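You operate a simulated robot arm through the tools that you are given. There is no shell and no other tool. Be economical: measure what you need, move in short steps, check, and stop when the job is done.

You are at the controls of a simulated robot arm. One attempt, no reset.

JOB
Press the thin button two times. Take the green round mould and put it on the red rubber slab. Close the lid of the vacuum box. Switch the black rocker switch on. Take the green cup and put it on the green rubber pad. Fetch the grey block mould from the left half of the grey work bench and set it on the brown folder. Put the three-well mould that says "26" from the right half of the grey work bench on the grey sheet there and the three-well mould labelled "92" on the left half of the grey work bench. Turn the batch dial to 70. Any order will do. Set down upright: green cup, grey block mould.

It is judged by the outcome, as a careful person would: the job done as asked, and still so three seconds after it is handed in. It fails if anything else is knocked over, pushed out of place, dropped, spilled or broken. Lids that push on must go on centred and level and be pressed home; caps that screw on are set level and turned clockwise until they are tight. Flat cloth is picked up by pressing the open fingertips on it (5 to 10 N) and closing them slowly along it; thin cloth reads only 2 to 8 mm in the jaws.

ROBOT AND FRAMES
A 6-joint arm with a two-finger gripper on a trunk, on a base that drives. Base frame: it is fixed to the floor where the robot stands at the start and does not move with it; the origin is under the middle of the robot, x ahead of it, y to its left, z up. Readings come in mm, degrees, newtons and seconds.
Its first joint turns from -166.0 to 166.0 degrees. Places, roughly: batch dial [-1400, 1800, 900]; black rocker switch [-5000, 2400, 1500]; brown folder (23x31x3 cm) [-1800, -100, 900]; green cup (5x5x5 cm) [-5900, 900, 800]; green round mould [-1250, 750, 750]; green rubber pad (5x5x2 cm) [-5400, 700, 800]; grey block mould (8x12x8 cm) [-1800, 300, 900]; grey sheet (15x21x1 cm) [-1800, 1700, 900]; left half of the grey work bench [-1600, 200, 800]; lid of the vacuum box [-1500, 600, 900]; red rubber slab (16x16x2 cm) [600, -800, 800]; thin button [700, 0, 900]; three-well mould [-1750, 1250, 750]. Payload 3.43 kg.
Tool frame: the origin (TCP) lies between the finger pads and is the grasp point; the fingertips stand 20 mm ahead of it; z points along the fingers, y is the line along which they close. Largest opening 190 mm; the body of the gripper starts 248 mm behind the TCP.
Orientation is that of the tool frame in the base frame, as a unit quaternion [w, x, y, z]. With the fingers straight down and closing along the base's y, the tool's x points along the base's -x, its y along +y and its z along -z.

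CONTROLS
- The arm moves only by the tool send_rows. Its argument "increments" is a list of rows, each an object of numbers (a shift or turn left out is 0, a gripper value left out holds the last): "fingers": the opening in per cent of the stroke, from 0 (shut) to 100 (fully open); "tx", "ty", "tz": the shift along the tool's x, y, z in mm; "rx", "ry", "rz": the turn, a rotation vector about the tool's x, y, z in degrees. In form: [{"fingers": .., "tx": .., "ty": .., "tz": .., "rx": .., "ry": .., "rz": ..}, ...]. A call has 1 to 12 rows; each row shifts and turns the commanded pose from where the row before left it, along the tool's axes as they then stand. Each row takes 0.2 s and may step no farther than 50 mm and 8.6 degrees from the row before; otherwise, or with a gripper value out of range, the whole call is refused. A pose out of reach is approached as far as the arm can. The call stops where the force on the tool passes 40 N (or 10 N more than at its start, if that is more) or the arm is blocked; 0.2 s more then pass. The fingers move at their own pace (about 153 mm/s each) and stop on an object; they squeeze with about 29 N. The grip force told is the motor's: it shows also when the fingers shut on nothing. Time passes only in rows, and 0.2 s behind the last, so rows that do not move let the fingers close. The reply holds the time, the measured pose of the TCP, the force on the tool along the base axes, the opening and the grip force, in the units named above and with some noise, with the torque about the TCP (base axes, N m) and any sound that the robot's microphone picked up.
- Cameras (640 x 400 px; columns grow to the right, rows downward): "scene" is now at [20.3, 259, 1772.4]; the picture's right is [0.66, -0.75, 0.00], its down [-0.70, -0.62, -0.36] and it looks along [0.27, 0.24, -0.93] (base axes); focal length 214 px, centre (320, 200). "wrist" rides on the gripper at [71, -8, -288] in the tool frame; the picture's right is [0.12, 0.99, 0.00], its down [-0.96, 0.12, -0.25] and it looks along [-0.25, 0.03, 0.97] (tool axes); focal length 261 px, centre (320, 200). There is no depth. A picture from a camera that has moved, and an enlarged one, comes with that camera's place and axes in the base frame and with its lens.
- get_image(camera): a new picture of that camera. The clock stands still meanwhile.
- slide_trunk(by): slides the trunk up (or, below 0, down) by that many mm; the arm and the scene camera ride with it, the base frame stays. It gives what a move gives, with no picture.
- steer(legs): drives the robot by 1 to 6 legs, each [ahead, turn to the left] in mm and degrees, along the robot's own axes; the way and the turn of a leg run together, so that a leg with both is an arc; at most 1500 mm and 180 degrees a leg. The arm and the cameras ride along, it lands a little off, and it stops where it bumps. It gives what a move gives.
- turn_head(pan, tilt): turns the head with the scene camera to pan (to the left, within 120 degrees either way) and tilt (down, from -29 to 69), counted from straight ahead of the robot. It gives what a move gives.
- enlarge(camera, box): a new picture of the part [left, top, right, bottom] of that camera's present view, enlarged. The clock stands still meanwhile.
- job_done(): hands the job in; it is judged then, once.

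Go step by step. Nothing tells you exact positions but the pictures and the camera data: compare them with the known pose of the tool, close in by small moves and look again before you grip or let go. The budget is 207 turns and 192 pictures, counting those below and the enlarged ones. Unless the task says otherwise, let go and move clear before handing in.

The tools are called after ">>>" by a JSON object that holds its "op" and its "data". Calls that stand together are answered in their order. send_rows: Moves the arm, as the interface text tells. Its arguments: {"type":"object","properties":{"increments":{"type":"array","items":{"type":"object","properties":{"fingers":{"type":"number"},"tx":{"type":"number"},"ty":{"type":"number"},"tz":{"type":"number"},"rx":{"type":"number"},"ry":{"type":"number"},"rz":{"type":"number"}}}}},"required":["increments"]} The other tools are called the same way: slide_trunk (by) slides the trunk up or down; steer (legs) drives the base; turn_head (pan, tilt) turns the head that bears the scene camera; get_image (camera) takes a picture; enlarge (camera, box) takes an enlarged picture of a part of a camera's view; job_done () hands the job in.

At the start:

```text
time_s: 0.0
position: [-549.9, 295.2, 1193.9]
tcp_rot: [-0.001, 0.001, 1.0, 0.0]
wrist_force: [0.0, -1.5, 0.6]
moment: [0.02, 0.02, 0.01]
width: 190.2
grip_force: 0.0
trunk travel left (down, up): [-375.0, 65.0]
robot x, y, heading: [-0.8, 10.3, 0.2]
head pan, tilt: [41.5, 68.8]
```

scene: 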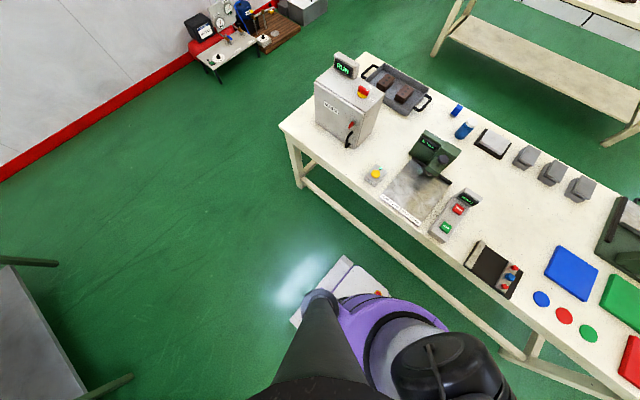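
wrist: 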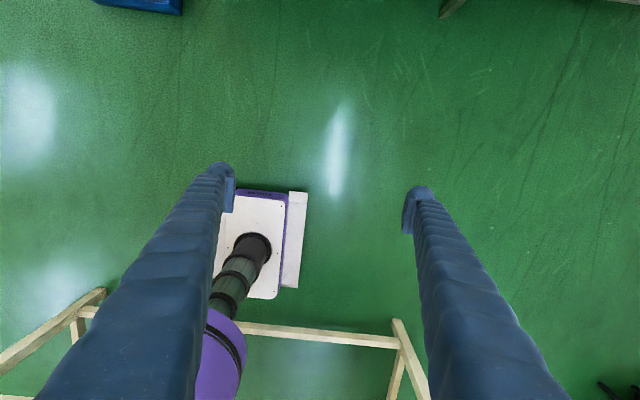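

I see the bench ahead with the machines; the arm points backwards. I'll look around first with the head.

>>> {"op": "turn_head", "data": {"pan": 0, "tilt": 50}}

>>> {"op": "get_image", "data": {"camera": "scene"}}

>>> {"op": "turn_head", "data": {"pan": 120, "tilt": 25}}

>>> {"op": "get_image", "data": {"camera": "scene"}}

```text
time_s: 1.1
position: [-549.6, 294.6, 1194.3]
tcp_rot: [0.0, 0.0, 1.0, 0.0]
wrist_force: [0.3, -0.3, -0.2]
moment: [-0.06, 0.01, 0.04]
width: 189.8
grip_force: 0.1
trunk travel left (down, up): [-375.0, 65.0]
robot x, y, heading: [-2.5, 8.0, 0.1]
head pan, tilt: [0.0, 50.0]
```

```text
189 pictures are left
camera scene: at [55.5, 222.6, 1794.2], right [0.0, -1.0, 0.0], down [-0.77, 0.0, -0.64], along [0.64, 0.0, -0.77], focal length 214 px, centre (320, 200)
```

scene: 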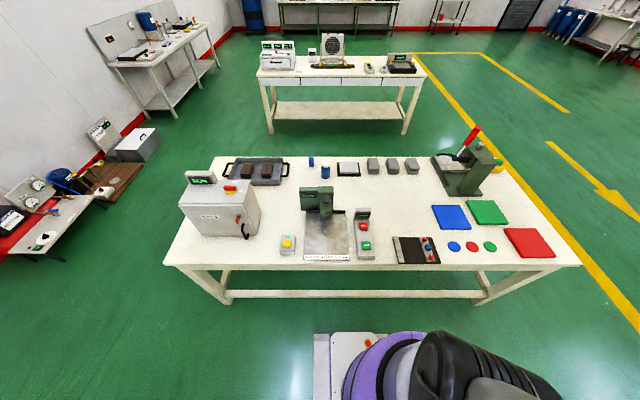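

```text
time_s: 3.1
position: [-550.9, 293.5, 1193.8]
tcp_rot: [0.001, 0.0, 1.0, 0.0]
wrist_force: [-0.3, -0.4, 0.8]
moment: [-0.02, -0.01, -0.04]
width: 190.3
grip_force: 0.1
trunk travel left (down, up): [-375.0, 65.0]
robot x, y, heading: [-1.3, 12.0, -0.0]
head pan, tilt: [120.0, 25.0]
```

```text
188 pictures are left
camera scene: at [-67.6, 301.9, 1831.7], right [0.87, 0.5, 0.0], down [0.21, -0.37, -0.91], along [-0.45, 0.79, -0.42], focal length 214 px, centre (320, 200)
```

scene: 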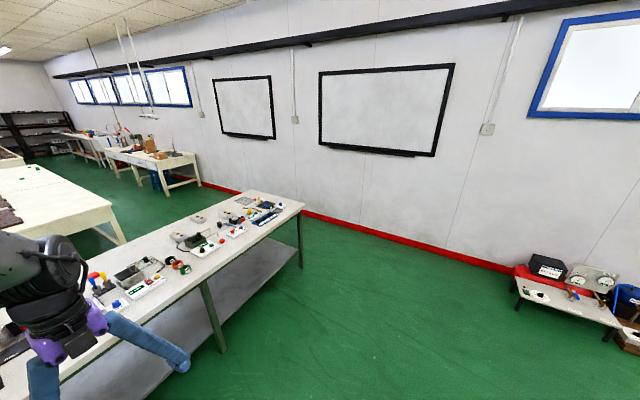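

The bench ahead holds the red slab and a control box near the "thin button" place; the grey bench is behind to the left. I'll enlarge the bench ahead.

>>> {"op": "turn_head", "data": {"pan": 0, "tilt": 50}}

>>> {"op": "enlarge", "data": {"camera": "scene", "box": [260, 150, 460, 275]}}

>>> {"op": "turn_head", "data": {"pan": 120, "tilt": 35}}

>>> {"op": "enlarge", "data": {"camera": "scene", "box": [0, 100, 320, 300]}}

```text
time_s: 5.1
position: [-549.8, 294.2, 1192.8]
tcp_rot: [0.001, -0.001, 1.0, 0.0]
wrist_force: [-0.6, -1.1, -0.2]
moment: [-0.01, 0.01, -0.03]
width: 189.9
grip_force: 0.1
trunk travel left (down, up): [-375.0, 65.0]
robot x, y, heading: [0.1, 4.4, -0.0]
head pan, tilt: [0.0, 50.0]
```

```text
3.20 times, centred on (360, 212) of scene
camera zoom: at [55.5, 222.1, 1794.3], right [0.0, -1.0, 0.0], down [-0.77, 0.0, -0.64], along [0.64, 0.0, -0.77], focal length 686 px, centre (192, 160)
```

zoom: 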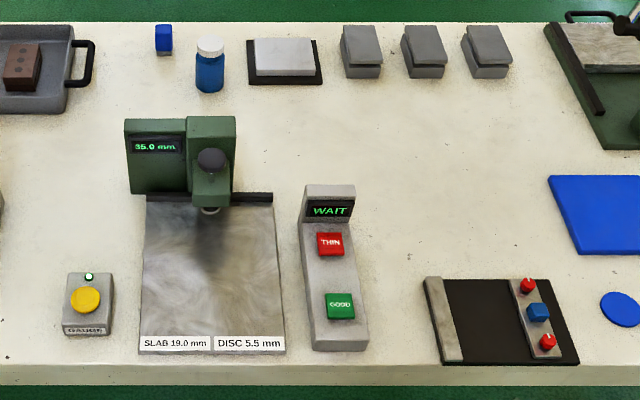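

```text
time_s: 7.1
position: [-550.4, 294.0, 1194.6]
tcp_rot: [0.001, 0.0, 1.0, 0.0]
wrist_force: [-0.2, 0.2, 0.6]
moment: [-0.01, -0.02, -0.02]
width: 189.9
grip_force: 0.1
trunk travel left (down, up): [-375.0, 65.0]
robot x, y, heading: [-0.7, 5.9, -0.2]
head pan, tilt: [120.0, 35.0]
```

```text
2.00 times, centred on (160, 200) of scene
camera zoom: at [-65.5, 298.4, 1816.0], right [0.87, 0.5, 0.0], down [0.29, -0.5, -0.82], along [-0.41, 0.71, -0.57], focal length 429 px, centre (640, 200)
```

zoom: 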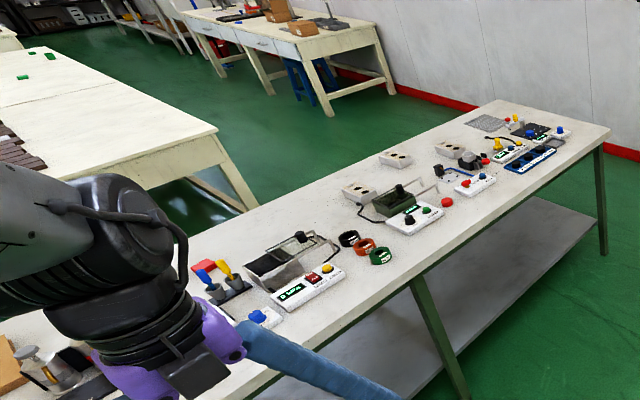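

The THIN button is the red one on the small panel (about x 650, y 3). I'll swing the arm from the back round the robot's left side to the front, rotating about the upright axis, checking as I go.

>>> {"op": "send_rows", "data": {"increments": [{"tx": -24.3, "ty": 42.3, "rz": 4.5}, {"tx": -24.3, "ty": 42.3, "rz": 4.5}, {"tx": -24.3, "ty": 42.3, "rz": 4.5}, {"tx": -24.3, "ty": 42.3, "rz": 4.5}, {"tx": -24.3, "ty": 42.3, "rz": 4.5}, {"tx": -24.3, "ty": 42.3, "rz": 4.5}]}}

>>> {"op": "get_image", "data": {"camera": "scene"}}

```text
time_s: 8.2
position: [-490.3, 378.7, 1174.7]
tcp_rot: [0.013, 0.086, 0.996, -0.008]
wrist_force: [-0.8, -1.5, 0.3]
moment: [0.17, -0.04, 0.04]
width: 190.2
grip_force: 0.1
trunk travel left (down, up): [-375.0, 65.0]
robot x, y, heading: [2.6, 10.2, -0.0]
head pan, tilt: [120.0, 35.0]
stopped in row 5: the arm was blocked; the commanded pose is now the measured one
```

```text
185 pictures are left
camera scene: at [-55.6, 301.2, 1816.4], right [0.92, 0.38, 0.0], down [0.22, -0.53, -0.82], along [-0.31, 0.76, -0.57], focal length 214 px, centre (320, 200)
```

scene: 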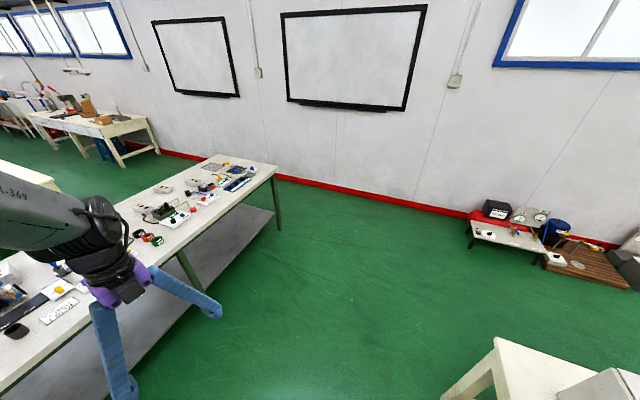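

The arm got blocked near the head, so I'll go back a bit and look at the arm itself from the head at several pans.

>>> {"op": "send_rows", "data": {"increments": [{"tx": 20, "ty": -35, "rz": -4}, {"tx": 20, "ty": -35, "rz": -4}, {"tz": -20}]}}

>>> {"op": "turn_head", "data": {"pan": -60, "tilt": 60}}

>>> {"op": "get_image", "data": {"camera": "scene"}}

>>> {"op": "turn_head", "data": {"pan": -120, "tilt": 40}}

>>> {"op": "get_image", "data": {"camera": "scene"}}

```text
time_s: 9.1
position: [-537.8, 321.1, 1196.2]
tcp_rot: [0.01, 0.02, 1.0, -0.007]
wrist_force: [-0.4, -0.6, -0.2]
moment: [0.02, 0.05, 0.0]
width: 190.2
grip_force: 0.0
trunk travel left (down, up): [-375.0, 65.0]
robot x, y, heading: [0.6, 8.2, -0.1]
head pan, tilt: [120.0, 35.0]
```

```text
time_s: 11.7
position: [-539.1, 321.3, 1195.3]
tcp_rot: [0.012, 0.02, 1.0, -0.008]
wrist_force: [0.1, -0.7, -0.8]
moment: [-0.03, 0.0, -0.07]
width: 190.3
grip_force: 0.0
trunk travel left (down, up): [-375.0, 65.0]
robot x, y, heading: [2.5, 6.3, 0.1]
head pan, tilt: [-60.0, 60.0]
```

```text
184 pictures are left
camera scene: at [11.8, 164.4, 1781.8], right [-0.87, -0.5, 0.0], down [-0.43, 0.75, -0.5], along [0.25, -0.43, -0.87], focal length 214 px, centre (320, 200)
```

scene: 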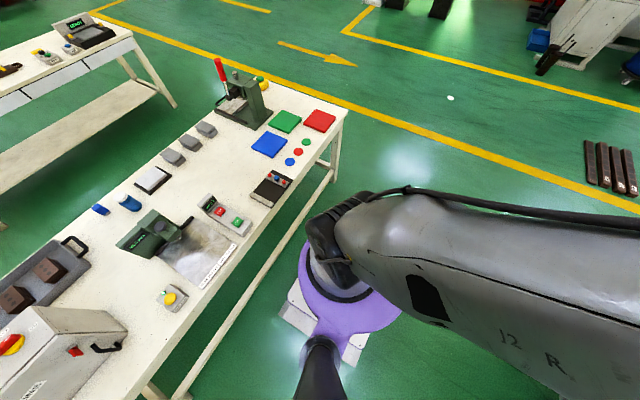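

```text
time_s: 13.0
position: [-538.9, 319.1, 1192.3]
tcp_rot: [0.013, 0.02, 1.0, -0.009]
wrist_force: [0.9, 0.3, 0.3]
moment: [-0.02, 0.02, -0.03]
width: 190.0
grip_force: 0.0
trunk travel left (down, up): [-375.0, 65.0]
robot x, y, heading: [1.7, 13.6, 0.1]
head pan, tilt: [-120.0, 40.0]
```

```text
183 pictures are left
camera scene: at [-20.3, 140.6, 1801.6], right [-1.0, -0.01, 0.0], down [-0.01, 0.7, -0.71], along [0.01, -0.71, -0.7], focal length 214 px, centre (320, 200)
```

scene: 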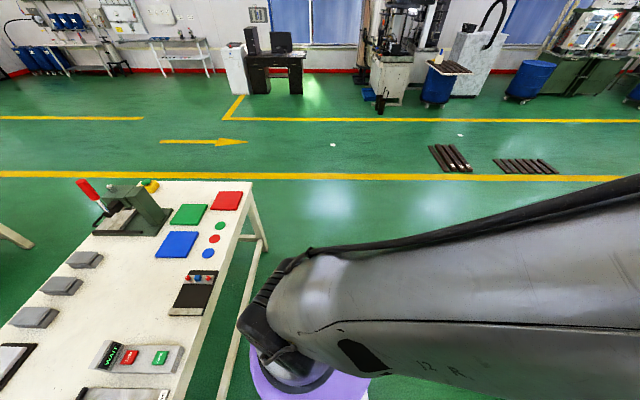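

The upper arm sits behind and beside the head mast, so the front is closed off; I'll work with the arm at the back. I'll test how far it swings the other way (toward straight behind).

>>> {"op": "send_rows", "data": {"increments": [{"tx": 20, "ty": -44, "rz": -4.5}, {"tx": 20, "ty": -44, "rz": -4.5}, {"tx": 20, "ty": -44, "rz": -4.5}, {"tx": 20, "ty": -44, "rz": -4.5}, {"tx": 20, "ty": -44, "rz": -4.5}, {"tx": 20, "ty": -44, "rz": -4.5}]}}

>>> {"op": "turn_head", "data": {"pan": 120, "tilt": 40}}

>>> {"op": "get_image", "data": {"camera": "scene"}}

```text
time_s: 14.4
position: [-574.2, 172.5, 1199.0]
tcp_rot: [0.005, -0.214, 0.977, -0.017]
wrist_force: [-0.2, -1.2, 0.0]
moment: [0.1, 0.04, 0.0]
width: 190.2
grip_force: 0.0
out of reach, approached as far as the arm can: row 4, 5, 6
trunk travel left (down, up): [-375.0, 65.0]
robot x, y, heading: [0.0, 8.0, -0.2]
head pan, tilt: [-120.0, 40.0]
```

```text
time_s: 17.8
position: [-573.6, 174.6, 1197.3]
tcp_rot: [0.005, -0.213, 0.977, -0.018]
wrist_force: [0.0, -0.4, -0.9]
moment: [0.02, 0.0, -0.01]
width: 190.0
grip_force: 0.0
trunk travel left (down, up): [-375.0, 65.0]
robot x, y, heading: [0.8, 12.9, 0.2]
head pan, tilt: [120.0, 40.0]
```

```text
182 pictures are left
camera scene: at [-64.1, 295.7, 1808.4], right [0.87, 0.5, 0.0], down [0.32, -0.56, -0.77], along [-0.38, 0.66, -0.64], focal length 214 px, centre (320, 200)
```

scene: 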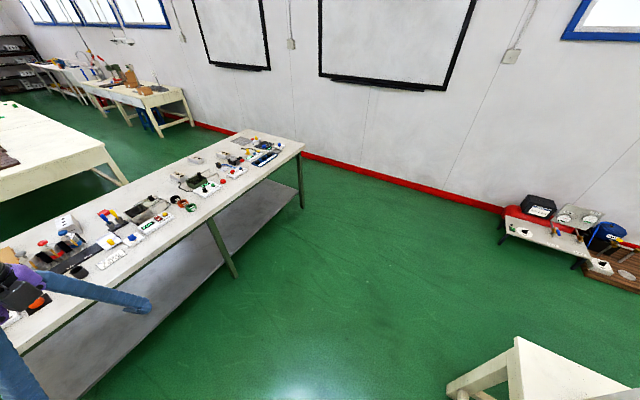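

The arm's usable wedge at the back is narrow because of the vertical head mast at about (-29, 227). I'll try lifting the arm high enough that its forearm passes over the head, with the head turned away.

>>> {"op": "turn_head", "data": {"pan": 0, "tilt": 69}}

>>> {"op": "send_rows", "data": {"increments": [{"tz": -45, "rz": 4}, {"tz": -45, "rz": 4}, {"tz": -45, "rz": 4}, {"tz": -45}, {"tz": -45}, {"tz": -45}, {"tz": -45}, {"tz": -45}, {"tz": -45}, {"tz": -45}, {"tz": -45}, {"tz": -45}]}}

>>> {"op": "get_image", "data": {"camera": "wrist"}}

```text
time_s: 19.8
position: [-574.5, 173.5, 1198.4]
tcp_rot: [0.005, -0.214, 0.977, -0.017]
wrist_force: [-0.2, 0.7, -0.4]
moment: [-0.03, -0.01, 0.0]
width: 190.2
grip_force: 0.0
trunk travel left (down, up): [-375.0, 65.0]
robot x, y, heading: [-1.1, 9.5, -0.0]
head pan, tilt: [0.0, 68.8]
```

```text
time_s: 22.4
position: [-572.1, 181.0, 1710.4]
tcp_rot: [0.005, -0.111, 0.994, -0.007]
wrist_force: [1.7, -0.6, 1.8]
moment: [0.08, 0.23, 0.04]
width: 189.8
grip_force: 0.0
out of reach, approached as far as the arm can: row 1, 12
trunk travel left (down, up): [-375.0, 65.0]
robot x, y, heading: [2.4, 6.3, 0.2]
head pan, tilt: [0.0, 68.8]
```

```text
181 pictures are left
camera wrist: at [-644.3, 160.4, 1996.9], right [-0.33, 0.94, -0.01], down [0.91, 0.33, 0.25], along [0.24, 0.07, -0.97], focal length 261 px, centre (320, 200)
```

wrist: 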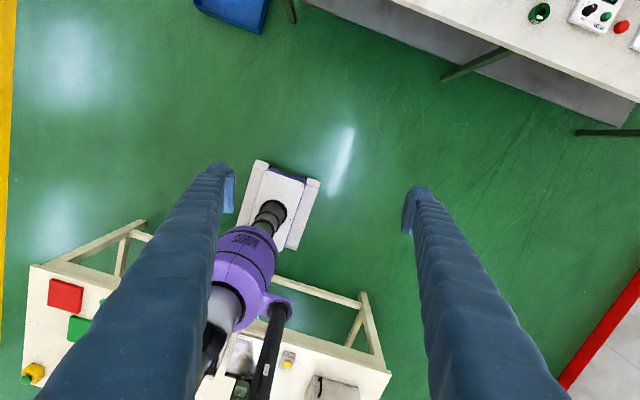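

The arm reaches z≈1710 and the gripper's well above the head height. Now I swing clockwise toward the robot's left, carefully.

>>> {"op": "send_rows", "data": {"increments": [{"tx": -24.8, "ty": 39.9, "rz": 4.5}, {"tx": -24.8, "ty": 39.9, "rz": 4.5}, {"tx": -24.8, "ty": 39.9, "rz": 4.5}, {"tx": -24.8, "ty": 39.9, "rz": 4.5}, {"tx": -24.8, "ty": 39.9, "rz": 4.5}, {"tx": -24.8, "ty": 39.9, "rz": 4.5}, {"tx": -24.8, "ty": 39.9, "rz": 4.5}, {"tx": -24.8, "ty": 39.9, "rz": 4.5}, {"tx": -24.8, "ty": 39.9, "rz": 4.5}]}}

>>> {"op": "get_image", "data": {"camera": "scene"}}

```text
time_s: 24.6
position: [-367.1, 477.2, 1710.5]
tcp_rot: [0.013, 0.198, 0.98, -0.004]
wrist_force: [0.4, 0.3, -1.1]
moment: [0.1, -0.04, 0.02]
width: 189.9
grip_force: 0.2
trunk travel left (down, up): [-375.0, 65.0]
robot x, y, heading: [2.2, 7.0, 0.2]
head pan, tilt: [0.0, 68.8]
stopped in row 9: the arm was blocked; the commanded pose is now the measured one
```

```text
180 pictures are left
camera scene: at [30.6, 223.9, 1770.0], right [0.06, -1.0, 0.0], down [-0.95, -0.05, -0.32], along [0.32, 0.02, -0.95], focal length 214 px, centre (320, 200)
```

scene: 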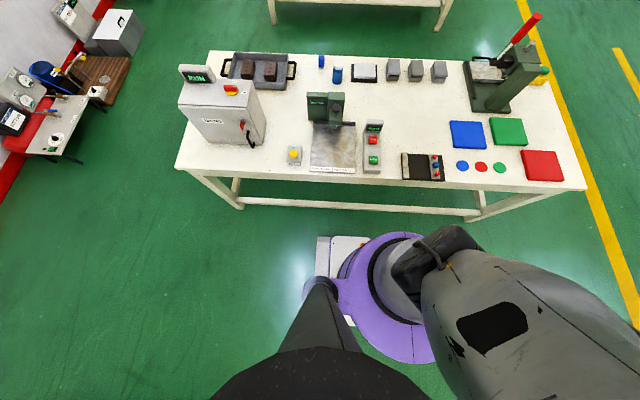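

>>> {"op": "get_image", "data": {"camera": "wrist"}}

```text
179 pictures are left
camera wrist: at [-444.2, 501.4, 1995.9], right [0.28, 0.96, -0.01], down [0.93, -0.26, 0.27], along [0.26, -0.08, -0.96], focal length 261 px, centre (320, 200)
```

wrist: 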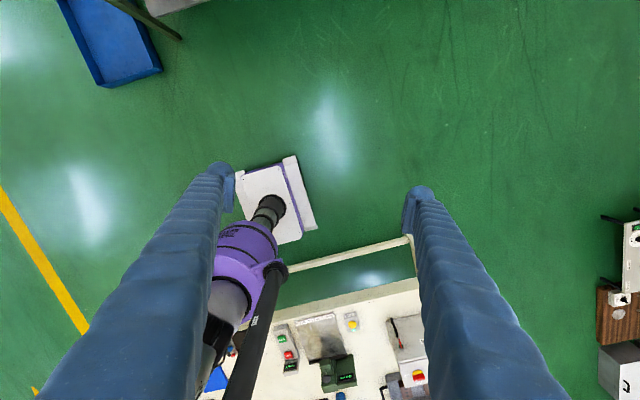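

Still blocked by the mast, so I'll use the rear wedge (azimuth about 135–163°) and place the base accordingly. I'll return the arm to azimuth ≈150°, lower it, then turn the robot by -150° to face the thin button.

>>> {"op": "send_rows", "data": {"increments": [{"tx": 24.8, "ty": -39.9, "rz": -4.5}, {"tx": 24.8, "ty": -39.9, "rz": -4.5}, {"tx": 24.8, "ty": -39.9, "rz": -4.5}, {"tx": 24.8, "ty": -39.9, "rz": -4.5}, {"tx": 12.4, "ty": -20, "rz": -2.2}, {"tz": 50}, {"tz": 50}, {"tz": 50}, {"tz": 50}, {"tz": 50}, {"tz": 50}, {"tz": 50}]}}

>>> {"op": "steer", "data": {"legs": [[0, -150]]}}

>>> {"op": "turn_head", "data": {"pan": 120, "tilt": 50}}

>>> {"op": "get_image", "data": {"camera": "scene"}}

>>> {"op": "get_image", "data": {"camera": "wrist"}}

```text
time_s: 27.2
position: [-506.5, 335.6, 1351.8]
tcp_rot: [0.012, 0.028, 1.0, -0.006]
wrist_force: [0.0, -0.4, -0.6]
moment: [-0.02, 0.0, -0.01]
width: 189.9
grip_force: 0.0
out of reach, approached as far as the arm can: row 2, 5
trunk travel left (down, up): [-375.0, 65.0]
robot x, y, heading: [-2.9, 11.3, -0.2]
head pan, tilt: [0.0, 68.8]
```

```text
time_s: 33.6
position: [393.8, 476.7, 1351.9]
tcp_rot: [0.002, 0.77, 0.638, -0.015]
wrist_force: [0.8, 1.1, -1.4]
moment: [-0.24, 0.36, 0.04]
width: 189.8
grip_force: 0.1
trunk travel left (down, up): [-375.0, 65.0]
robot x, y, heading: [-81.7, 21.9, -99.6]
head pan, tilt: [0.0, 68.8]
stopped in leg 1: the robot was blocked; the commanded pose is now the measured one
```

```text
time_s: 35.6
position: [387.5, 472.5, 1356.1]
tcp_rot: [0.002, 0.769, 0.639, -0.012]
wrist_force: [0.0, -0.3, -0.2]
moment: [0.01, -0.01, 0.01]
width: 190.0
grip_force: 0.1
trunk travel left (down, up): [-375.0, 65.0]
robot x, y, heading: [-79.0, 21.1, -99.6]
head pan, tilt: [120.0, 50.0]
```

```text
178 pictures are left
camera scene: at [194.0, -18.8, 1787.9], right [-0.39, -0.92, 0.0], down [-0.75, 0.32, -0.57], along [0.53, -0.23, -0.82], focal length 214 px, centre (320, 200)
```

scene: 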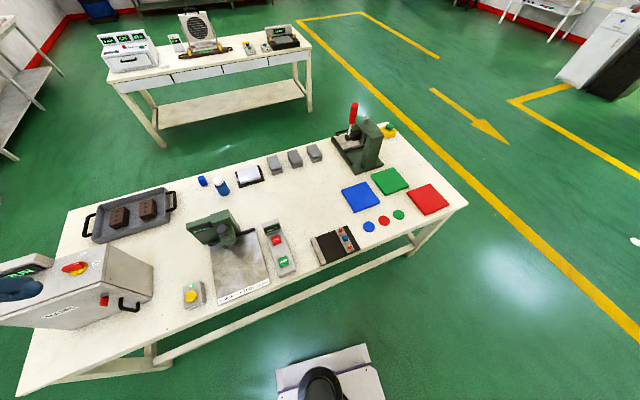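

```text
177 pictures are left
camera wrist: at [394.8, 550.1, 1640.7], right [1.0, -0.07, -0.01], down [-0.06, -0.96, 0.27], along [-0.03, -0.27, -0.96], focal length 261 px, centre (320, 200)
```

wrist: 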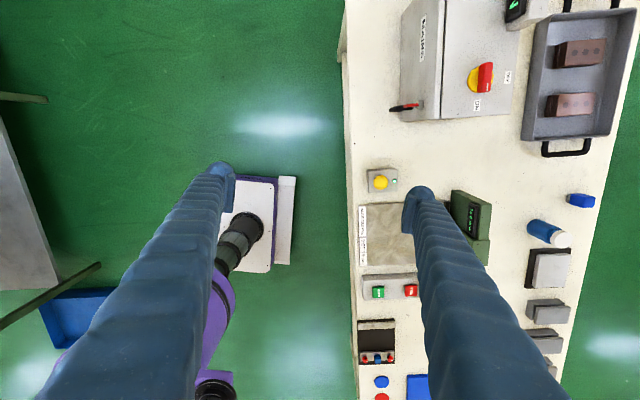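

The turn stopped early at heading -99.6° with the robot shifted by -80 mm; I need to see what it touched before going on.

>>> {"op": "turn_head", "data": {"pan": 60, "tilt": 69}}

>>> {"op": "get_image", "data": {"camera": "scene"}}

>>> {"op": "turn_head", "data": {"pan": -40, "tilt": 69}}

>>> {"op": "get_image", "data": {"camera": "scene"}}

```text
time_s: 36.9
position: [388.8, 473.7, 1356.9]
tcp_rot: [0.002, 0.77, 0.637, -0.011]
wrist_force: [-0.6, 0.5, 0.2]
moment: [-0.02, -0.04, 0.0]
width: 190.3
grip_force: 0.0
trunk travel left (down, up): [-375.0, 65.0]
robot x, y, heading: [-85.1, 23.7, -99.3]
head pan, tilt: [60.0, 68.8]
```

```text
176 pictures are left
camera scene: at [170.9, -25.7, 1772.4], right [-0.63, -0.77, 0.0], down [-0.72, 0.59, -0.36], along [0.28, -0.23, -0.93], focal length 214 px, centre (320, 200)
```

scene: 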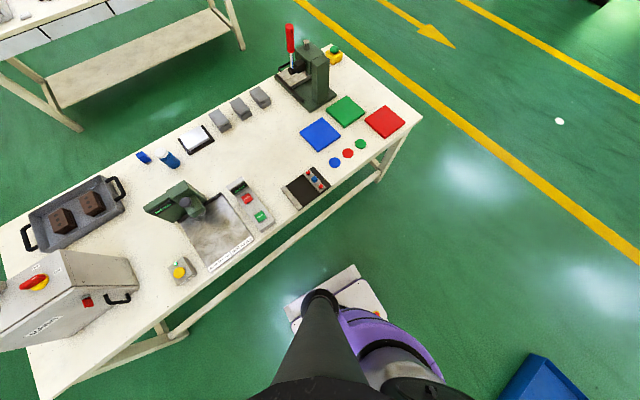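

```text
time_s: 38.6
position: [387.6, 473.1, 1355.7]
tcp_rot: [0.003, 0.771, 0.637, -0.011]
wrist_force: [0.6, 0.1, -0.2]
moment: [-0.01, 0.04, -0.04]
width: 190.2
grip_force: 0.1
trunk travel left (down, up): [-375.0, 65.0]
robot x, y, heading: [-83.1, 20.8, -99.4]
head pan, tilt: [-40.0, 68.8]
```

```text
175 pictures are left
camera scene: at [88.7, -39.1, 1777.8], right [-0.78, 0.63, 0.0], down [0.56, 0.7, -0.45], along [-0.28, -0.35, -0.89], focal length 214 px, centre (320, 200)
```

scene: 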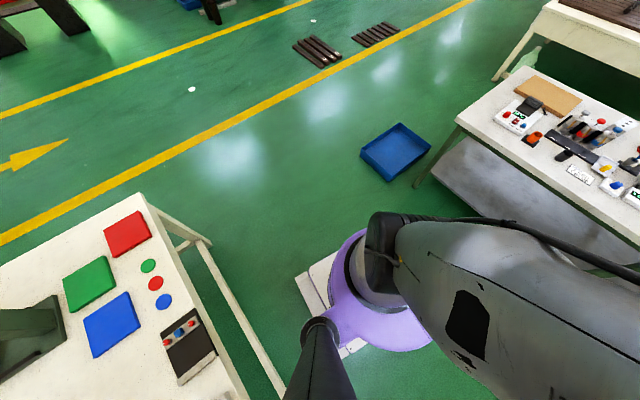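

Nothing obvious is touching; bench items are in place. I'll try the remaining turn in a smaller step.

>>> {"op": "turn_head", "data": {"pan": 90, "tilt": 60}}

>>> {"op": "steer", "data": {"legs": [[0, -20]]}}

>>> {"op": "get_image", "data": {"camera": "scene"}}

```text
time_s: 40.8
position: [388.1, 474.2, 1356.4]
tcp_rot: [0.003, 0.77, 0.638, -0.012]
wrist_force: [-1.3, 0.3, -0.2]
moment: [0.0, -0.04, 0.0]
width: 190.1
grip_force: 0.1
trunk travel left (down, up): [-375.0, 65.0]
robot x, y, heading: [-81.7, 21.7, -99.4]
head pan, tilt: [90.0, 60.0]
```

```text
time_s: 42.7
position: [513.8, 281.5, 1356.4]
tcp_rot: [0.0, 0.87, 0.493, -0.012]
wrist_force: [0.1, 0.7, -0.1]
moment: [-0.04, -0.04, -0.01]
width: 190.1
grip_force: 0.1
trunk travel left (down, up): [-375.0, 65.0]
robot x, y, heading: [-96.9, 28.6, -119.6]
head pan, tilt: [90.0, 60.0]
```

```text
174 pictures are left
camera scene: at [139.1, -101.2, 1780.1], right [-0.7, -0.71, 0.0], down [-0.62, 0.62, -0.48], along [0.34, -0.34, -0.88], focal length 214 px, centre (320, 200)
```

scene: 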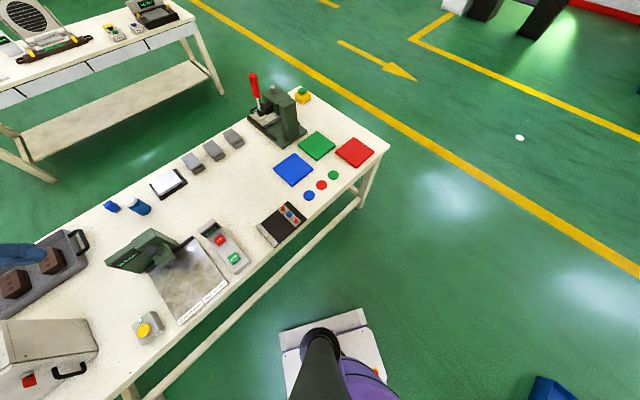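

The turn works now. Continue turning by -30° so the button falls in the arm's wedge.

>>> {"op": "steer", "data": {"legs": [[0, -32]]}}

>>> {"op": "get_image", "data": {"camera": "wrist"}}

>>> {"op": "get_image", "data": {"camera": "scene"}}

```text
time_s: 45.4
position: [556.7, -88.7, 1355.3]
tcp_rot: [-0.003, 0.974, 0.228, -0.011]
wrist_force: [0.7, -1.2, -0.1]
moment: [0.01, 0.03, -0.04]
width: 190.1
grip_force: 0.0
trunk travel left (down, up): [-375.0, 65.0]
robot x, y, heading: [-111.5, 54.5, -152.4]
head pan, tilt: [90.0, 60.0]
```

```text
173 pictures are left
camera wrist: at [620.3, -50.7, 1641.8], right [0.55, -0.84, -0.01], down [-0.81, -0.53, 0.27], along [-0.23, -0.14, -0.96], focal length 261 px, centre (320, 200)
```

wrist: 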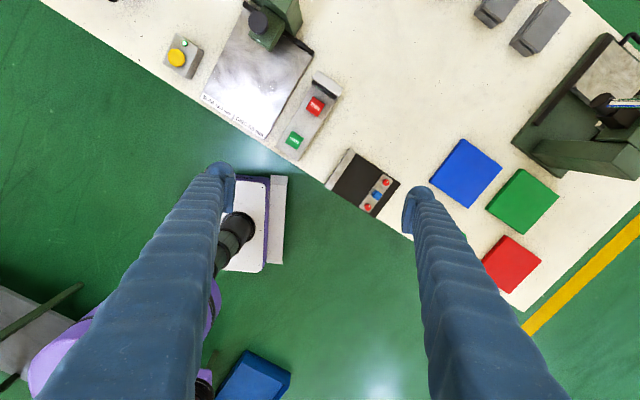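

```text
172 pictures are left
camera scene: at [13.5, -184.6, 1781.2], right [-0.99, -0.12, 0.0], down [-0.11, 0.86, -0.49], along [0.06, -0.49, -0.87], focal length 214 px, centre (320, 200)
```

scene: 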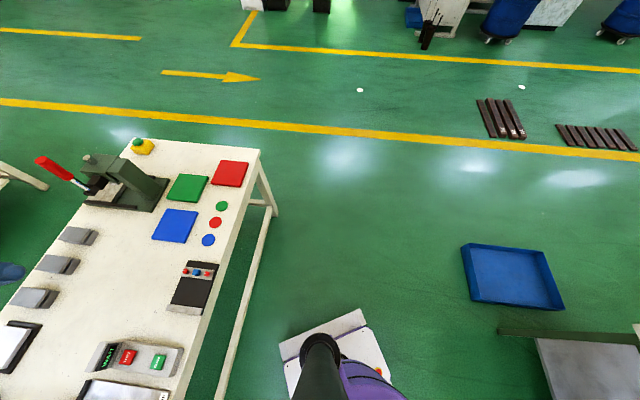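

I place the THIN button at about (661, -4, 853). Closing the fingers and moving above it.

>>> {"op": "send_rows", "data": {"increments": [{"fingers": 0, "tx": 14.6, "ty": -3.3, "tz": 46}, {"tx": 14.6, "ty": -3.3, "tz": 46}, {"tx": 14.6, "ty": -3.3, "tz": 46}, {"tx": 14.6, "ty": -3.3, "tz": 46}, {"tx": 14.6, "ty": -3.3, "tz": 46}, {"tx": 14.6, "ty": -3.3, "tz": 46}, {"tx": 14.6, "ty": -3.3, "tz": 46}, {"tx": 14.6, "ty": -3.3, "tz": 46}, {"tx": 14.6, "ty": -3.3, "tz": 46}]}}

>>> {"op": "get_image", "data": {"camera": "wrist"}}

>>> {"op": "get_image", "data": {"camera": "scene"}}

```text
time_s: 47.4
position: [649.6, -4.3, 937.4]
tcp_rot: [-0.003, 0.974, 0.227, -0.011]
wrist_force: [-0.3, 0.0, -1.0]
moment: [-0.03, 0.07, 0.0]
width: 0.1
grip_force: 28.7
trunk travel left (down, up): [-375.0, 65.0]
robot x, y, heading: [-110.6, 54.1, -152.0]
head pan, tilt: [90.0, 60.0]
```

```text
171 pictures are left
camera wrist: at [713.9, 35.2, 1223.1], right [0.55, -0.84, -0.01], down [-0.81, -0.53, 0.27], along [-0.23, -0.14, -0.96], focal length 261 px, centre (320, 200)
```

wrist: 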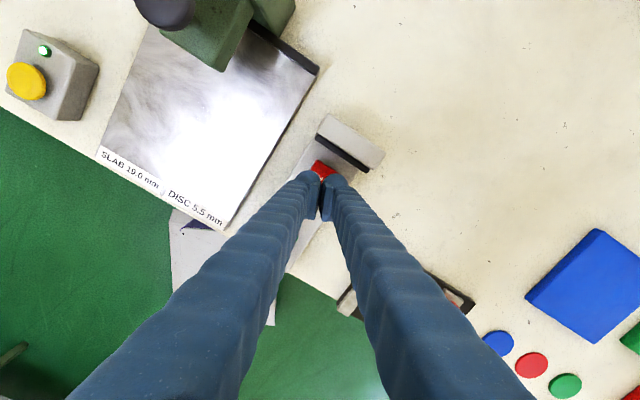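

```text
170 pictures are left
camera scene: at [37.9, -177.3, 1781.6], right [-0.89, -0.46, 0.0], down [-0.4, 0.77, -0.5], along [0.23, -0.44, -0.87], focal length 214 px, centre (320, 200)
```

scene: 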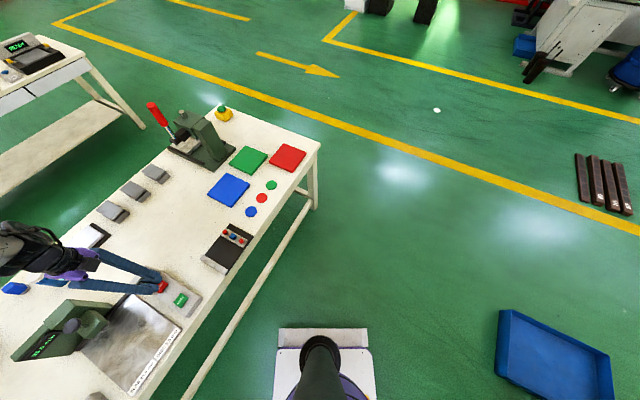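

>>> {"op": "send_rows", "data": {"increments": [{"tx": 10, "ty": 1.7, "tz": 35}]}}

>>> {"op": "enlarge", "data": {"camera": "scene", "box": [100, 240, 260, 340]}}

>>> {"op": "enlarge", "data": {"camera": "wrist", "box": [240, 100, 400, 200]}}

```text
time_s: 47.8
position: [659.6, -1.5, 904.3]
tcp_rot: [-0.003, 0.974, 0.228, -0.013]
wrist_force: [-0.2, -0.3, -0.2]
moment: [-0.13, 0.08, -0.01]
width: 0.1
grip_force: 29.3
trunk travel left (down, up): [-375.0, 65.0]
robot x, y, heading: [-108.9, 55.2, -152.3]
head pan, tilt: [90.0, 60.0]
```

```text
4.00 times, centred on (180, 290) of scene
camera zoom: at [38.6, -176.3, 1781.6], right [-0.89, -0.46, 0.0], down [-0.4, 0.77, -0.5], along [0.23, -0.44, -0.87], focal length 858 px, centre (880, -160)
```

zoom: 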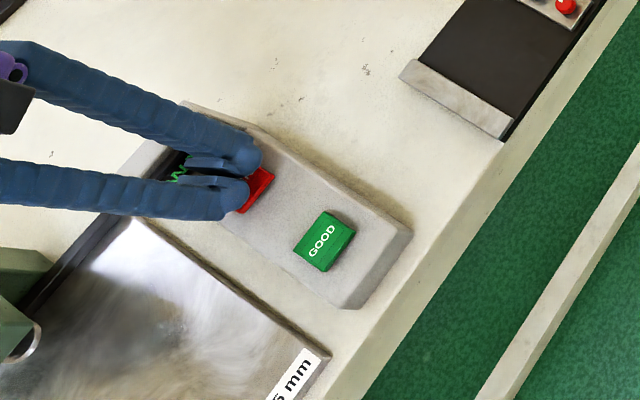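

```text
4.00 times, centred on (320, 150) of wrist
camera zoom: at [724.7, 37.9, 1189.3], right [0.55, -0.84, -0.01], down [-0.8, -0.53, 0.27], along [-0.23, -0.14, -0.96], focal length 1043 px, centre (320, 400)
```

zoom: 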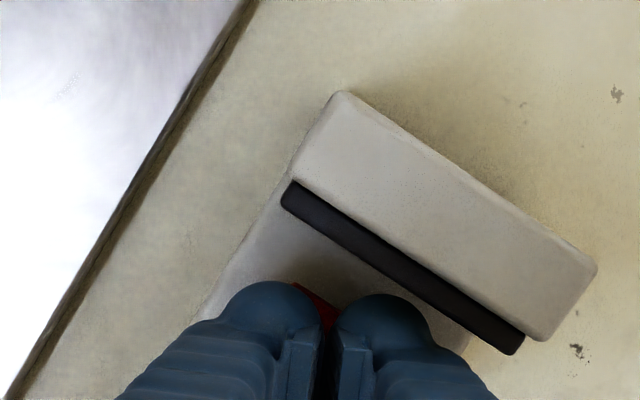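

>>> {"op": "send_rows", "data": {"increments": [{"tz": 18}, {"tz": 3}, {"tz": 3}, {"tz": 2}, {"tz": 2}]}}

>>> {"op": "enlarge", "data": {"camera": "scene", "box": [100, 240, 260, 340]}}

```text
time_s: 49.0
position: [658.7, -2.3, 880.8]
tcp_rot: [-0.003, 0.974, 0.227, -0.008]
wrist_force: [-1.0, -6.9, 36.2]
moment: [-0.14, -0.24, -0.06]
width: 5.9
grip_force: 34.0
trunk travel left (down, up): [-375.0, 65.0]
robot x, y, heading: [-112.7, 58.4, -152.3]
head pan, tilt: [90.0, 60.0]
heard: click
```

```text
4.00 times, centred on (180, 290) of scene
camera zoom: at [33.1, -178.5, 1782.1], right [-0.89, -0.46, 0.0], down [-0.4, 0.77, -0.5], along [0.23, -0.44, -0.87], focal length 858 px, centre (880, -160)
```

zoom: 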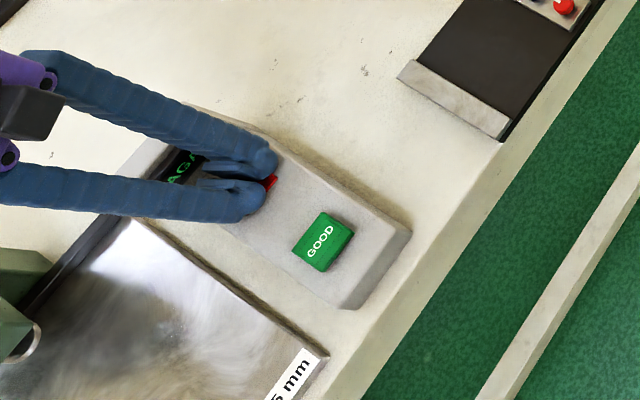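

One click heard and the display changed to what looks like "AGAIN". Lift and press a second time.

>>> {"op": "send_rows", "data": {"increments": [{"tz": -20}, {}, {}, {"tz": 12}, {"tz": 3}, {"tz": 3}, {"tz": 2}, {}]}}

>>> {"op": "enlarge", "data": {"camera": "scene", "box": [100, 240, 260, 340]}}

```text
time_s: 50.8
position: [658.5, -2.8, 880.1]
tcp_rot: [-0.002, 0.974, 0.227, -0.01]
wrist_force: [-10.7, -10.5, 38.2]
moment: [-0.2, -0.1, -0.03]
width: 6.0
grip_force: 34.0
trunk travel left (down, up): [-375.0, 65.0]
robot x, y, heading: [-114.6, 56.7, -152.4]
head pan, tilt: [90.0, 60.0]
heard: click
```

```text
4.00 times, centred on (180, 290) of scene
camera zoom: at [32.1, -178.8, 1782.1], right [-0.89, -0.46, 0.0], down [-0.4, 0.77, -0.5], along [0.23, -0.44, -0.87], focal length 858 px, centre (880, -160)
```

zoom: 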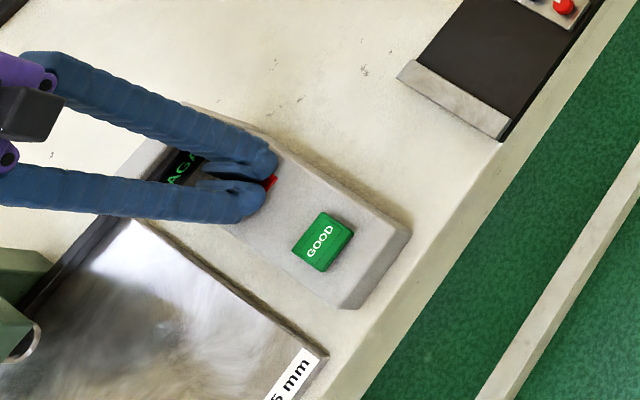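

Second click. Lift away (opening nothing yet) and read the display.

>>> {"op": "send_rows", "data": {"increments": [{"tz": -40}, {"tz": -50}, {"tz": -50}, {"tz": -50}, {"tz": -50}, {"tz": -50}, {"tz": -50}, {"tz": -50}]}}

>>> {"op": "enlarge", "data": {"camera": "scene", "box": [60, 220, 260, 345]}}

```text
time_s: 52.6
position: [664.5, -0.3, 1265.2]
tcp_rot: [-0.003, 0.974, 0.227, -0.011]
wrist_force: [-0.6, 0.8, 0.0]
moment: [0.03, -0.05, -0.01]
width: 0.0
grip_force: 34.6
trunk travel left (down, up): [-375.0, 65.0]
robot x, y, heading: [-109.8, 52.2, -152.4]
head pan, tilt: [90.0, 60.0]
```

```text
3.20 times, centred on (160, 282) of scene
camera zoom: at [35.4, -177.8, 1781.8], right [-0.89, -0.46, 0.0], down [-0.4, 0.77, -0.5], along [0.23, -0.44, -0.87], focal length 686 px, centre (832, -64)
```

zoom: 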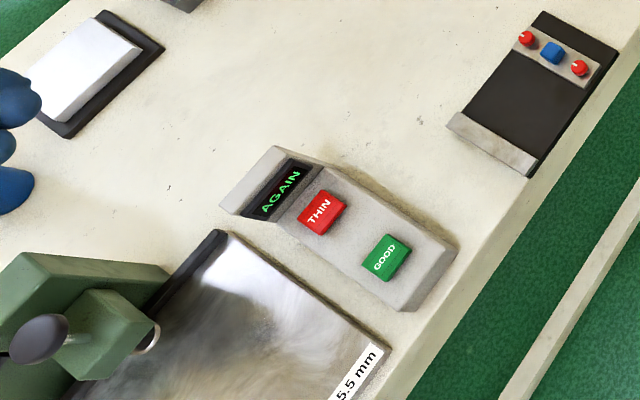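

Display says AGAIN after two clicks; the button job is done. Now I drive toward the grey bench: retract the arm a bit, then turn/drive so that the green round mould lies in the wedge.

>>> {"op": "send_rows", "data": {"increments": [{"fingers": 50, "tx": -36, "ty": -18}, {"tx": -36, "ty": -18}, {"tx": -36, "ty": -18}]}}

>>> {"op": "steer", "data": {"legs": [[0, -73], [1000, 0]]}}

>>> {"op": "turn_head", "data": {"pan": 60, "tilt": 45}}

>>> {"op": "get_image", "data": {"camera": "scene"}}

```text
time_s: 53.4
position: [545.0, -1.4, 1272.7]
tcp_rot: [-0.003, 0.974, 0.228, -0.009]
wrist_force: [-1.2, 0.1, 0.2]
moment: [0.09, -0.18, -0.01]
width: 94.7
grip_force: 0.1
trunk travel left (down, up): [-375.0, 65.0]
robot x, y, heading: [-110.6, 55.5, -152.4]
head pan, tilt: [90.0, 60.0]
```

```text
time_s: 65.3
position: [-674.0, 127.2, 1270.6]
tcp_rot: [-0.009, 0.918, -0.395, -0.007]
wrist_force: [-0.9, 0.2, 0.1]
moment: [0.0, -0.05, -0.02]
width: 94.7
grip_force: 0.0
trunk travel left (down, up): [-375.0, 65.0]
robot x, y, heading: [-789.0, 795.0, 134.6]
head pan, tilt: [90.0, 60.0]
```

```text
time_s: 66.3
position: [-674.6, 126.9, 1271.2]
tcp_rot: [-0.01, 0.918, -0.396, -0.008]
wrist_force: [-0.3, 0.1, 0.2]
moment: [0.05, -0.08, -0.02]
width: 94.9
grip_force: 0.1
trunk travel left (down, up): [-375.0, 65.0]
robot x, y, heading: [-793.3, 791.4, 134.4]
head pan, tilt: [60.0, 45.0]
```

```text
164 pictures are left
camera scene: at [-1007.3, 610.9, 1801.0], right [-0.25, 0.97, 0.0], down [0.69, 0.18, -0.71], along [-0.68, -0.18, -0.71], focal length 214 px, centre (320, 200)
```

scene: 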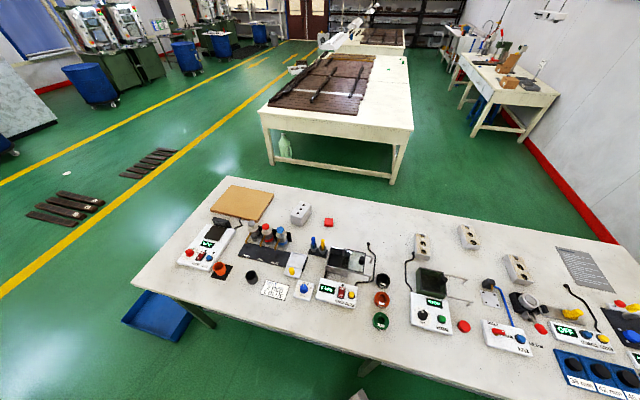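

A clear view of the grey bench. Enlarging both halves.

>>> {"op": "enlarge", "data": {"camera": "scene", "box": [160, 175, 410, 331]}}

>>> {"op": "enlarge", "data": {"camera": "scene", "box": [390, 215, 640, 371]}}

```text
2.56 times, centred on (285, 253) of scene
camera zoom: at [-1007.3, 610.9, 1801.0], right [-0.25, 0.97, 0.0], down [0.69, 0.18, -0.71], along [-0.68, -0.18, -0.71], focal length 549 px, centre (410, 64)
```

zoom: 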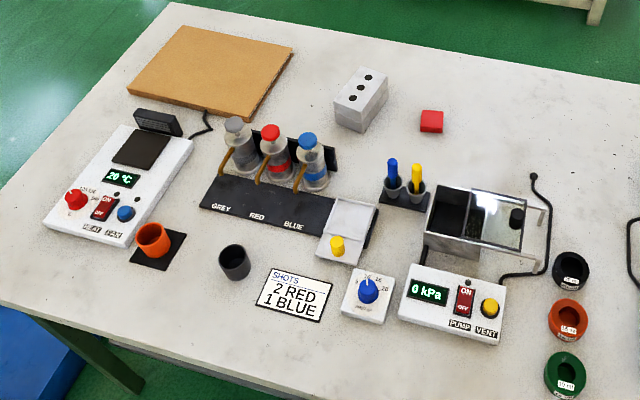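

```text
2.56 times, centred on (515, 293) of scene
camera zoom: at [-1007.3, 610.9, 1801.0], right [-0.25, 0.97, 0.0], down [0.69, 0.18, -0.71], along [-0.68, -0.18, -0.71], focal length 549 px, centre (-179, -38)
```

zoom: 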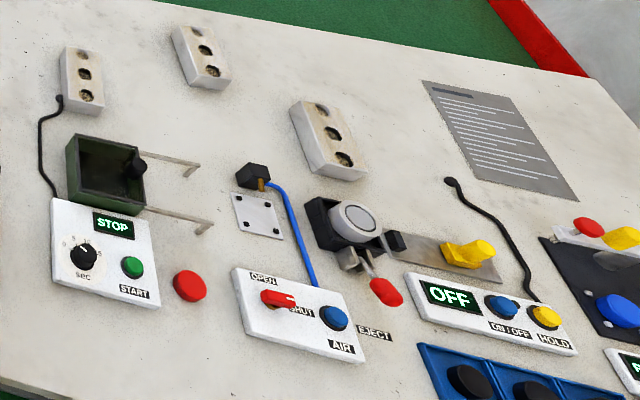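

Estimates: green round mould (-1340, 788), block mould (-1768, 293), folder (-1815, -121), bench front edge x≈-1180, back edge ≈-2035. I'll back off a bit and turn so the arm faces the green mould.

>>> {"op": "steer", "data": {"legs": [[-130, 0], [0, -104]]}}

>>> {"op": "turn_head", "data": {"pan": 120, "tilt": 50}}

>>> {"op": "get_image", "data": {"camera": "wrist"}}

>>> {"op": "get_image", "data": {"camera": "scene"}}

```text
time_s: 72.7
position: [-1351.8, 495.5, 1272.3]
tcp_rot: [0.012, -0.429, 0.903, 0.0]
wrist_force: [-0.9, -0.5, -1.2]
moment: [0.2, -0.34, 0.05]
width: 95.2
grip_force: 0.2
trunk travel left (down, up): [-375.0, 65.0]
robot x, y, heading: [-644.1, 655.0, 49.6]
head pan, tilt: [60.0, 45.0]
stopped in leg 2: the robot was blocked; the commanded pose is now the measured one
```

```text
time_s: 74.0
position: [-1348.9, 496.3, 1275.8]
tcp_rot: [0.009, -0.43, 0.903, 0.0]
wrist_force: [-0.8, 0.9, 0.2]
moment: [-0.03, -0.08, -0.02]
width: 94.9
grip_force: 0.0
trunk travel left (down, up): [-375.0, 65.0]
robot x, y, heading: [-643.0, 657.7, 49.9]
head pan, tilt: [120.0, 50.0]
```

```text
161 pictures are left
camera wrist: at [-1393.7, 434.3, 1561.4], right [-0.85, 0.53, -0.01], down [0.51, 0.82, 0.26], along [0.15, 0.22, -0.96], focal length 261 px, centre (320, 200)
```

wrist: 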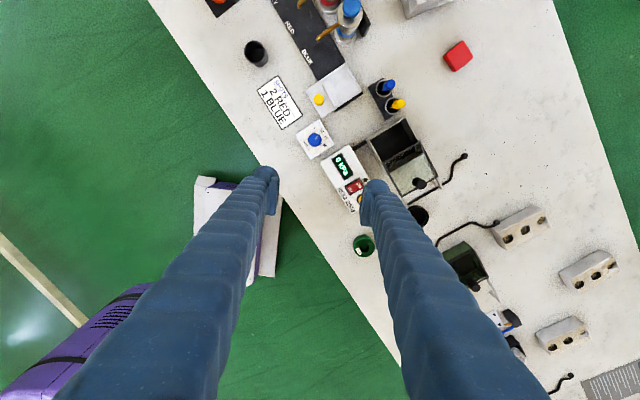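

```text
160 pictures are left
camera scene: at [-896.5, 795.1, 1794.4], right [0.19, 0.98, 0.0], down [0.75, -0.14, -0.64], along [-0.63, 0.12, -0.76], focal length 214 px, centre (320, 200)
```

scene: 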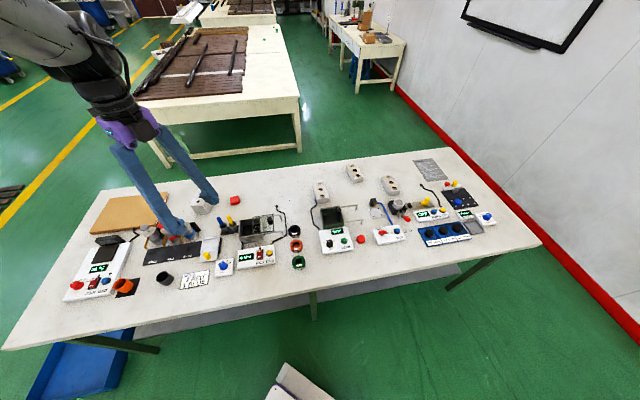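

The remaining turn is needed; the reported point simply shifts as the base turns. Turning 29° more clockwise to get the mould at about 148° in robot frame.

>>> {"op": "steer", "data": {"legs": [[0, -29]]}}

>>> {"op": "get_image", "data": {"camera": "wrist"}}

```text
time_s: 76.5
position: [-1344.3, 848.1, 1276.2]
tcp_rot: [0.009, -0.195, 0.981, -0.003]
wrist_force: [-0.6, -0.1, 0.1]
moment: [0.0, 0.02, 0.01]
width: 94.7
grip_force: 0.2
trunk travel left (down, up): [-375.0, 65.0]
robot x, y, heading: [-635.1, 630.5, 21.5]
head pan, tilt: [120.0, 50.0]
```

```text
159 pictures are left
camera wrist: at [-1413.7, 813.5, 1561.6], right [-0.49, 0.87, -0.01], down [0.84, 0.48, 0.26], along [0.23, 0.12, -0.96], focal length 261 px, centre (320, 200)
```

wrist: 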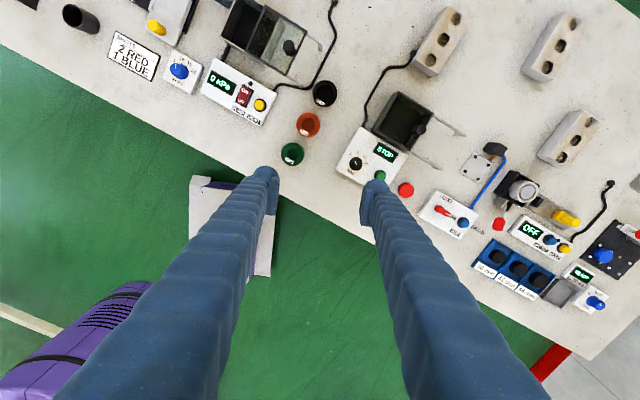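

Green mould at ≈(-1317, 770). Moving above it and aligning the closing axis with base y (clear of the orange ring).

>>> {"op": "send_rows", "data": {"increments": [{"tx": 0.7, "ty": -11.8, "tz": 40}, {"tx": 0.7, "ty": -11.8, "tz": 40}, {"tx": 0.7, "ty": -11.8, "tz": 40}, {"tx": 0.7, "ty": -11.8, "tz": 40}, {"tx": 0.7, "ty": -11.8, "tz": 40}, {"tx": 0.7, "ty": -11.8, "tz": 40}, {"tx": 0.7, "ty": -11.8, "tz": 36}, {"rz": 7.5}, {"rz": 7.5}, {"rz": 7.5}]}}

>>> {"op": "get_image", "data": {"camera": "wrist"}}

>>> {"op": "enlarge", "data": {"camera": "scene", "box": [200, 180, 440, 330]}}

```text
time_s: 78.7
position: [-1314.0, 769.0, 1000.3]
tcp_rot: [0.01, 0.0, 1.0, -0.001]
wrist_force: [0.0, -0.2, -0.5]
moment: [-0.05, -0.01, 0.0]
width: 94.9
grip_force: 0.1
trunk travel left (down, up): [-375.0, 65.0]
robot x, y, heading: [-638.8, 630.6, 21.3]
head pan, tilt: [120.0, 50.0]
```

```text
158 pictures are left
camera wrist: at [-1390.8, 760.9, 1286.1], right [-0.12, 0.99, 0.0], down [0.96, 0.11, 0.27], along [0.26, 0.03, -0.96], focal length 261 px, centre (320, 200)
```

wrist: 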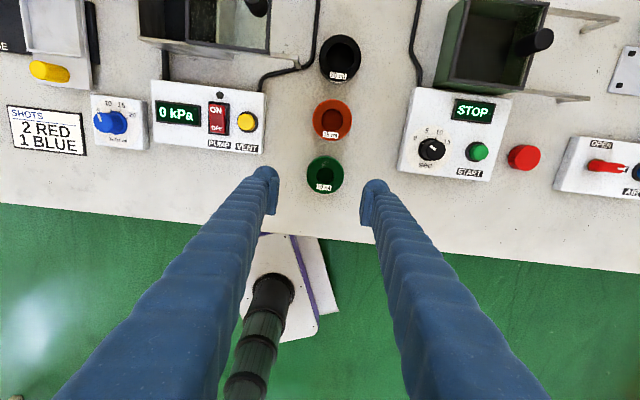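

```text
2.67 times, centred on (320, 255) of scene
camera zoom: at [-795.6, 869.2, 1794.3], right [0.62, 0.78, 0.0], down [0.6, -0.48, -0.64], along [-0.5, 0.4, -0.77], focal length 572 px, centre (320, 53)
```

zoom: 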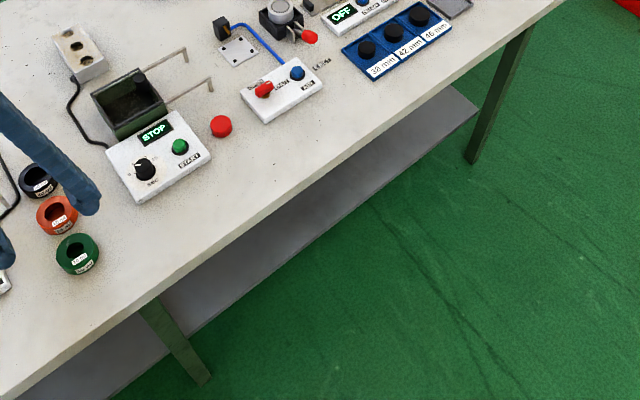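

>>> {"op": "send_rows", "data": {"increments": [{"tx": 3, "ty": 8, "tz": 40}, {"tx": 2, "tz": 45}]}}

>>> {"op": "get_image", "data": {"camera": "wrist"}}

>>> {"op": "enlarge", "data": {"camera": "scene", "box": [180, 220, 300, 295]}}

```text
time_s: 79.3
position: [-1320.2, 776.4, 915.6]
tcp_rot: [0.01, 0.0, 1.0, -0.001]
wrist_force: [-1.0, 1.1, -0.1]
moment: [-0.04, -0.07, -0.01]
width: 94.6
grip_force: 0.0
trunk travel left (down, up): [-375.0, 65.0]
robot x, y, heading: [-640.8, 634.3, 21.7]
head pan, tilt: [120.0, 50.0]
```

```text
156 pictures are left
camera wrist: at [-1397.9, 768.0, 1201.0], right [-0.12, 0.99, 0.0], down [0.96, 0.12, 0.27], along [0.26, 0.03, -0.96], focal length 261 px, centre (320, 200)
```

wrist: 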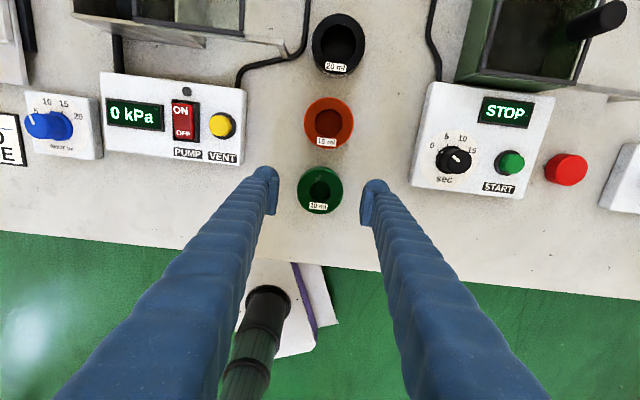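

```text
5.33 times, centred on (240, 258) of scene
camera zoom: at [-797.2, 869.2, 1794.0], right [0.62, 0.78, 0.0], down [0.6, -0.48, -0.64], along [-0.5, 0.4, -0.77], focal length 1144 px, centre (747, -107)
```

zoom: 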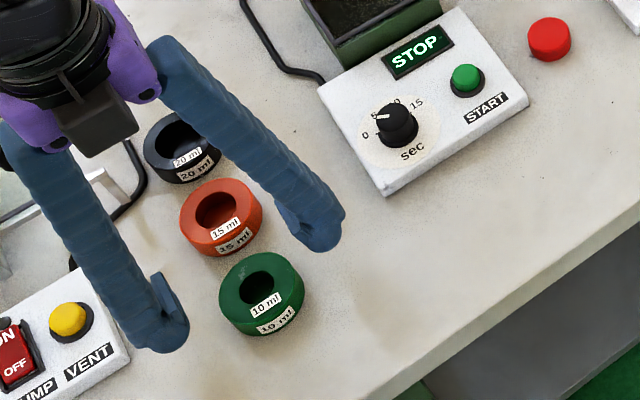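

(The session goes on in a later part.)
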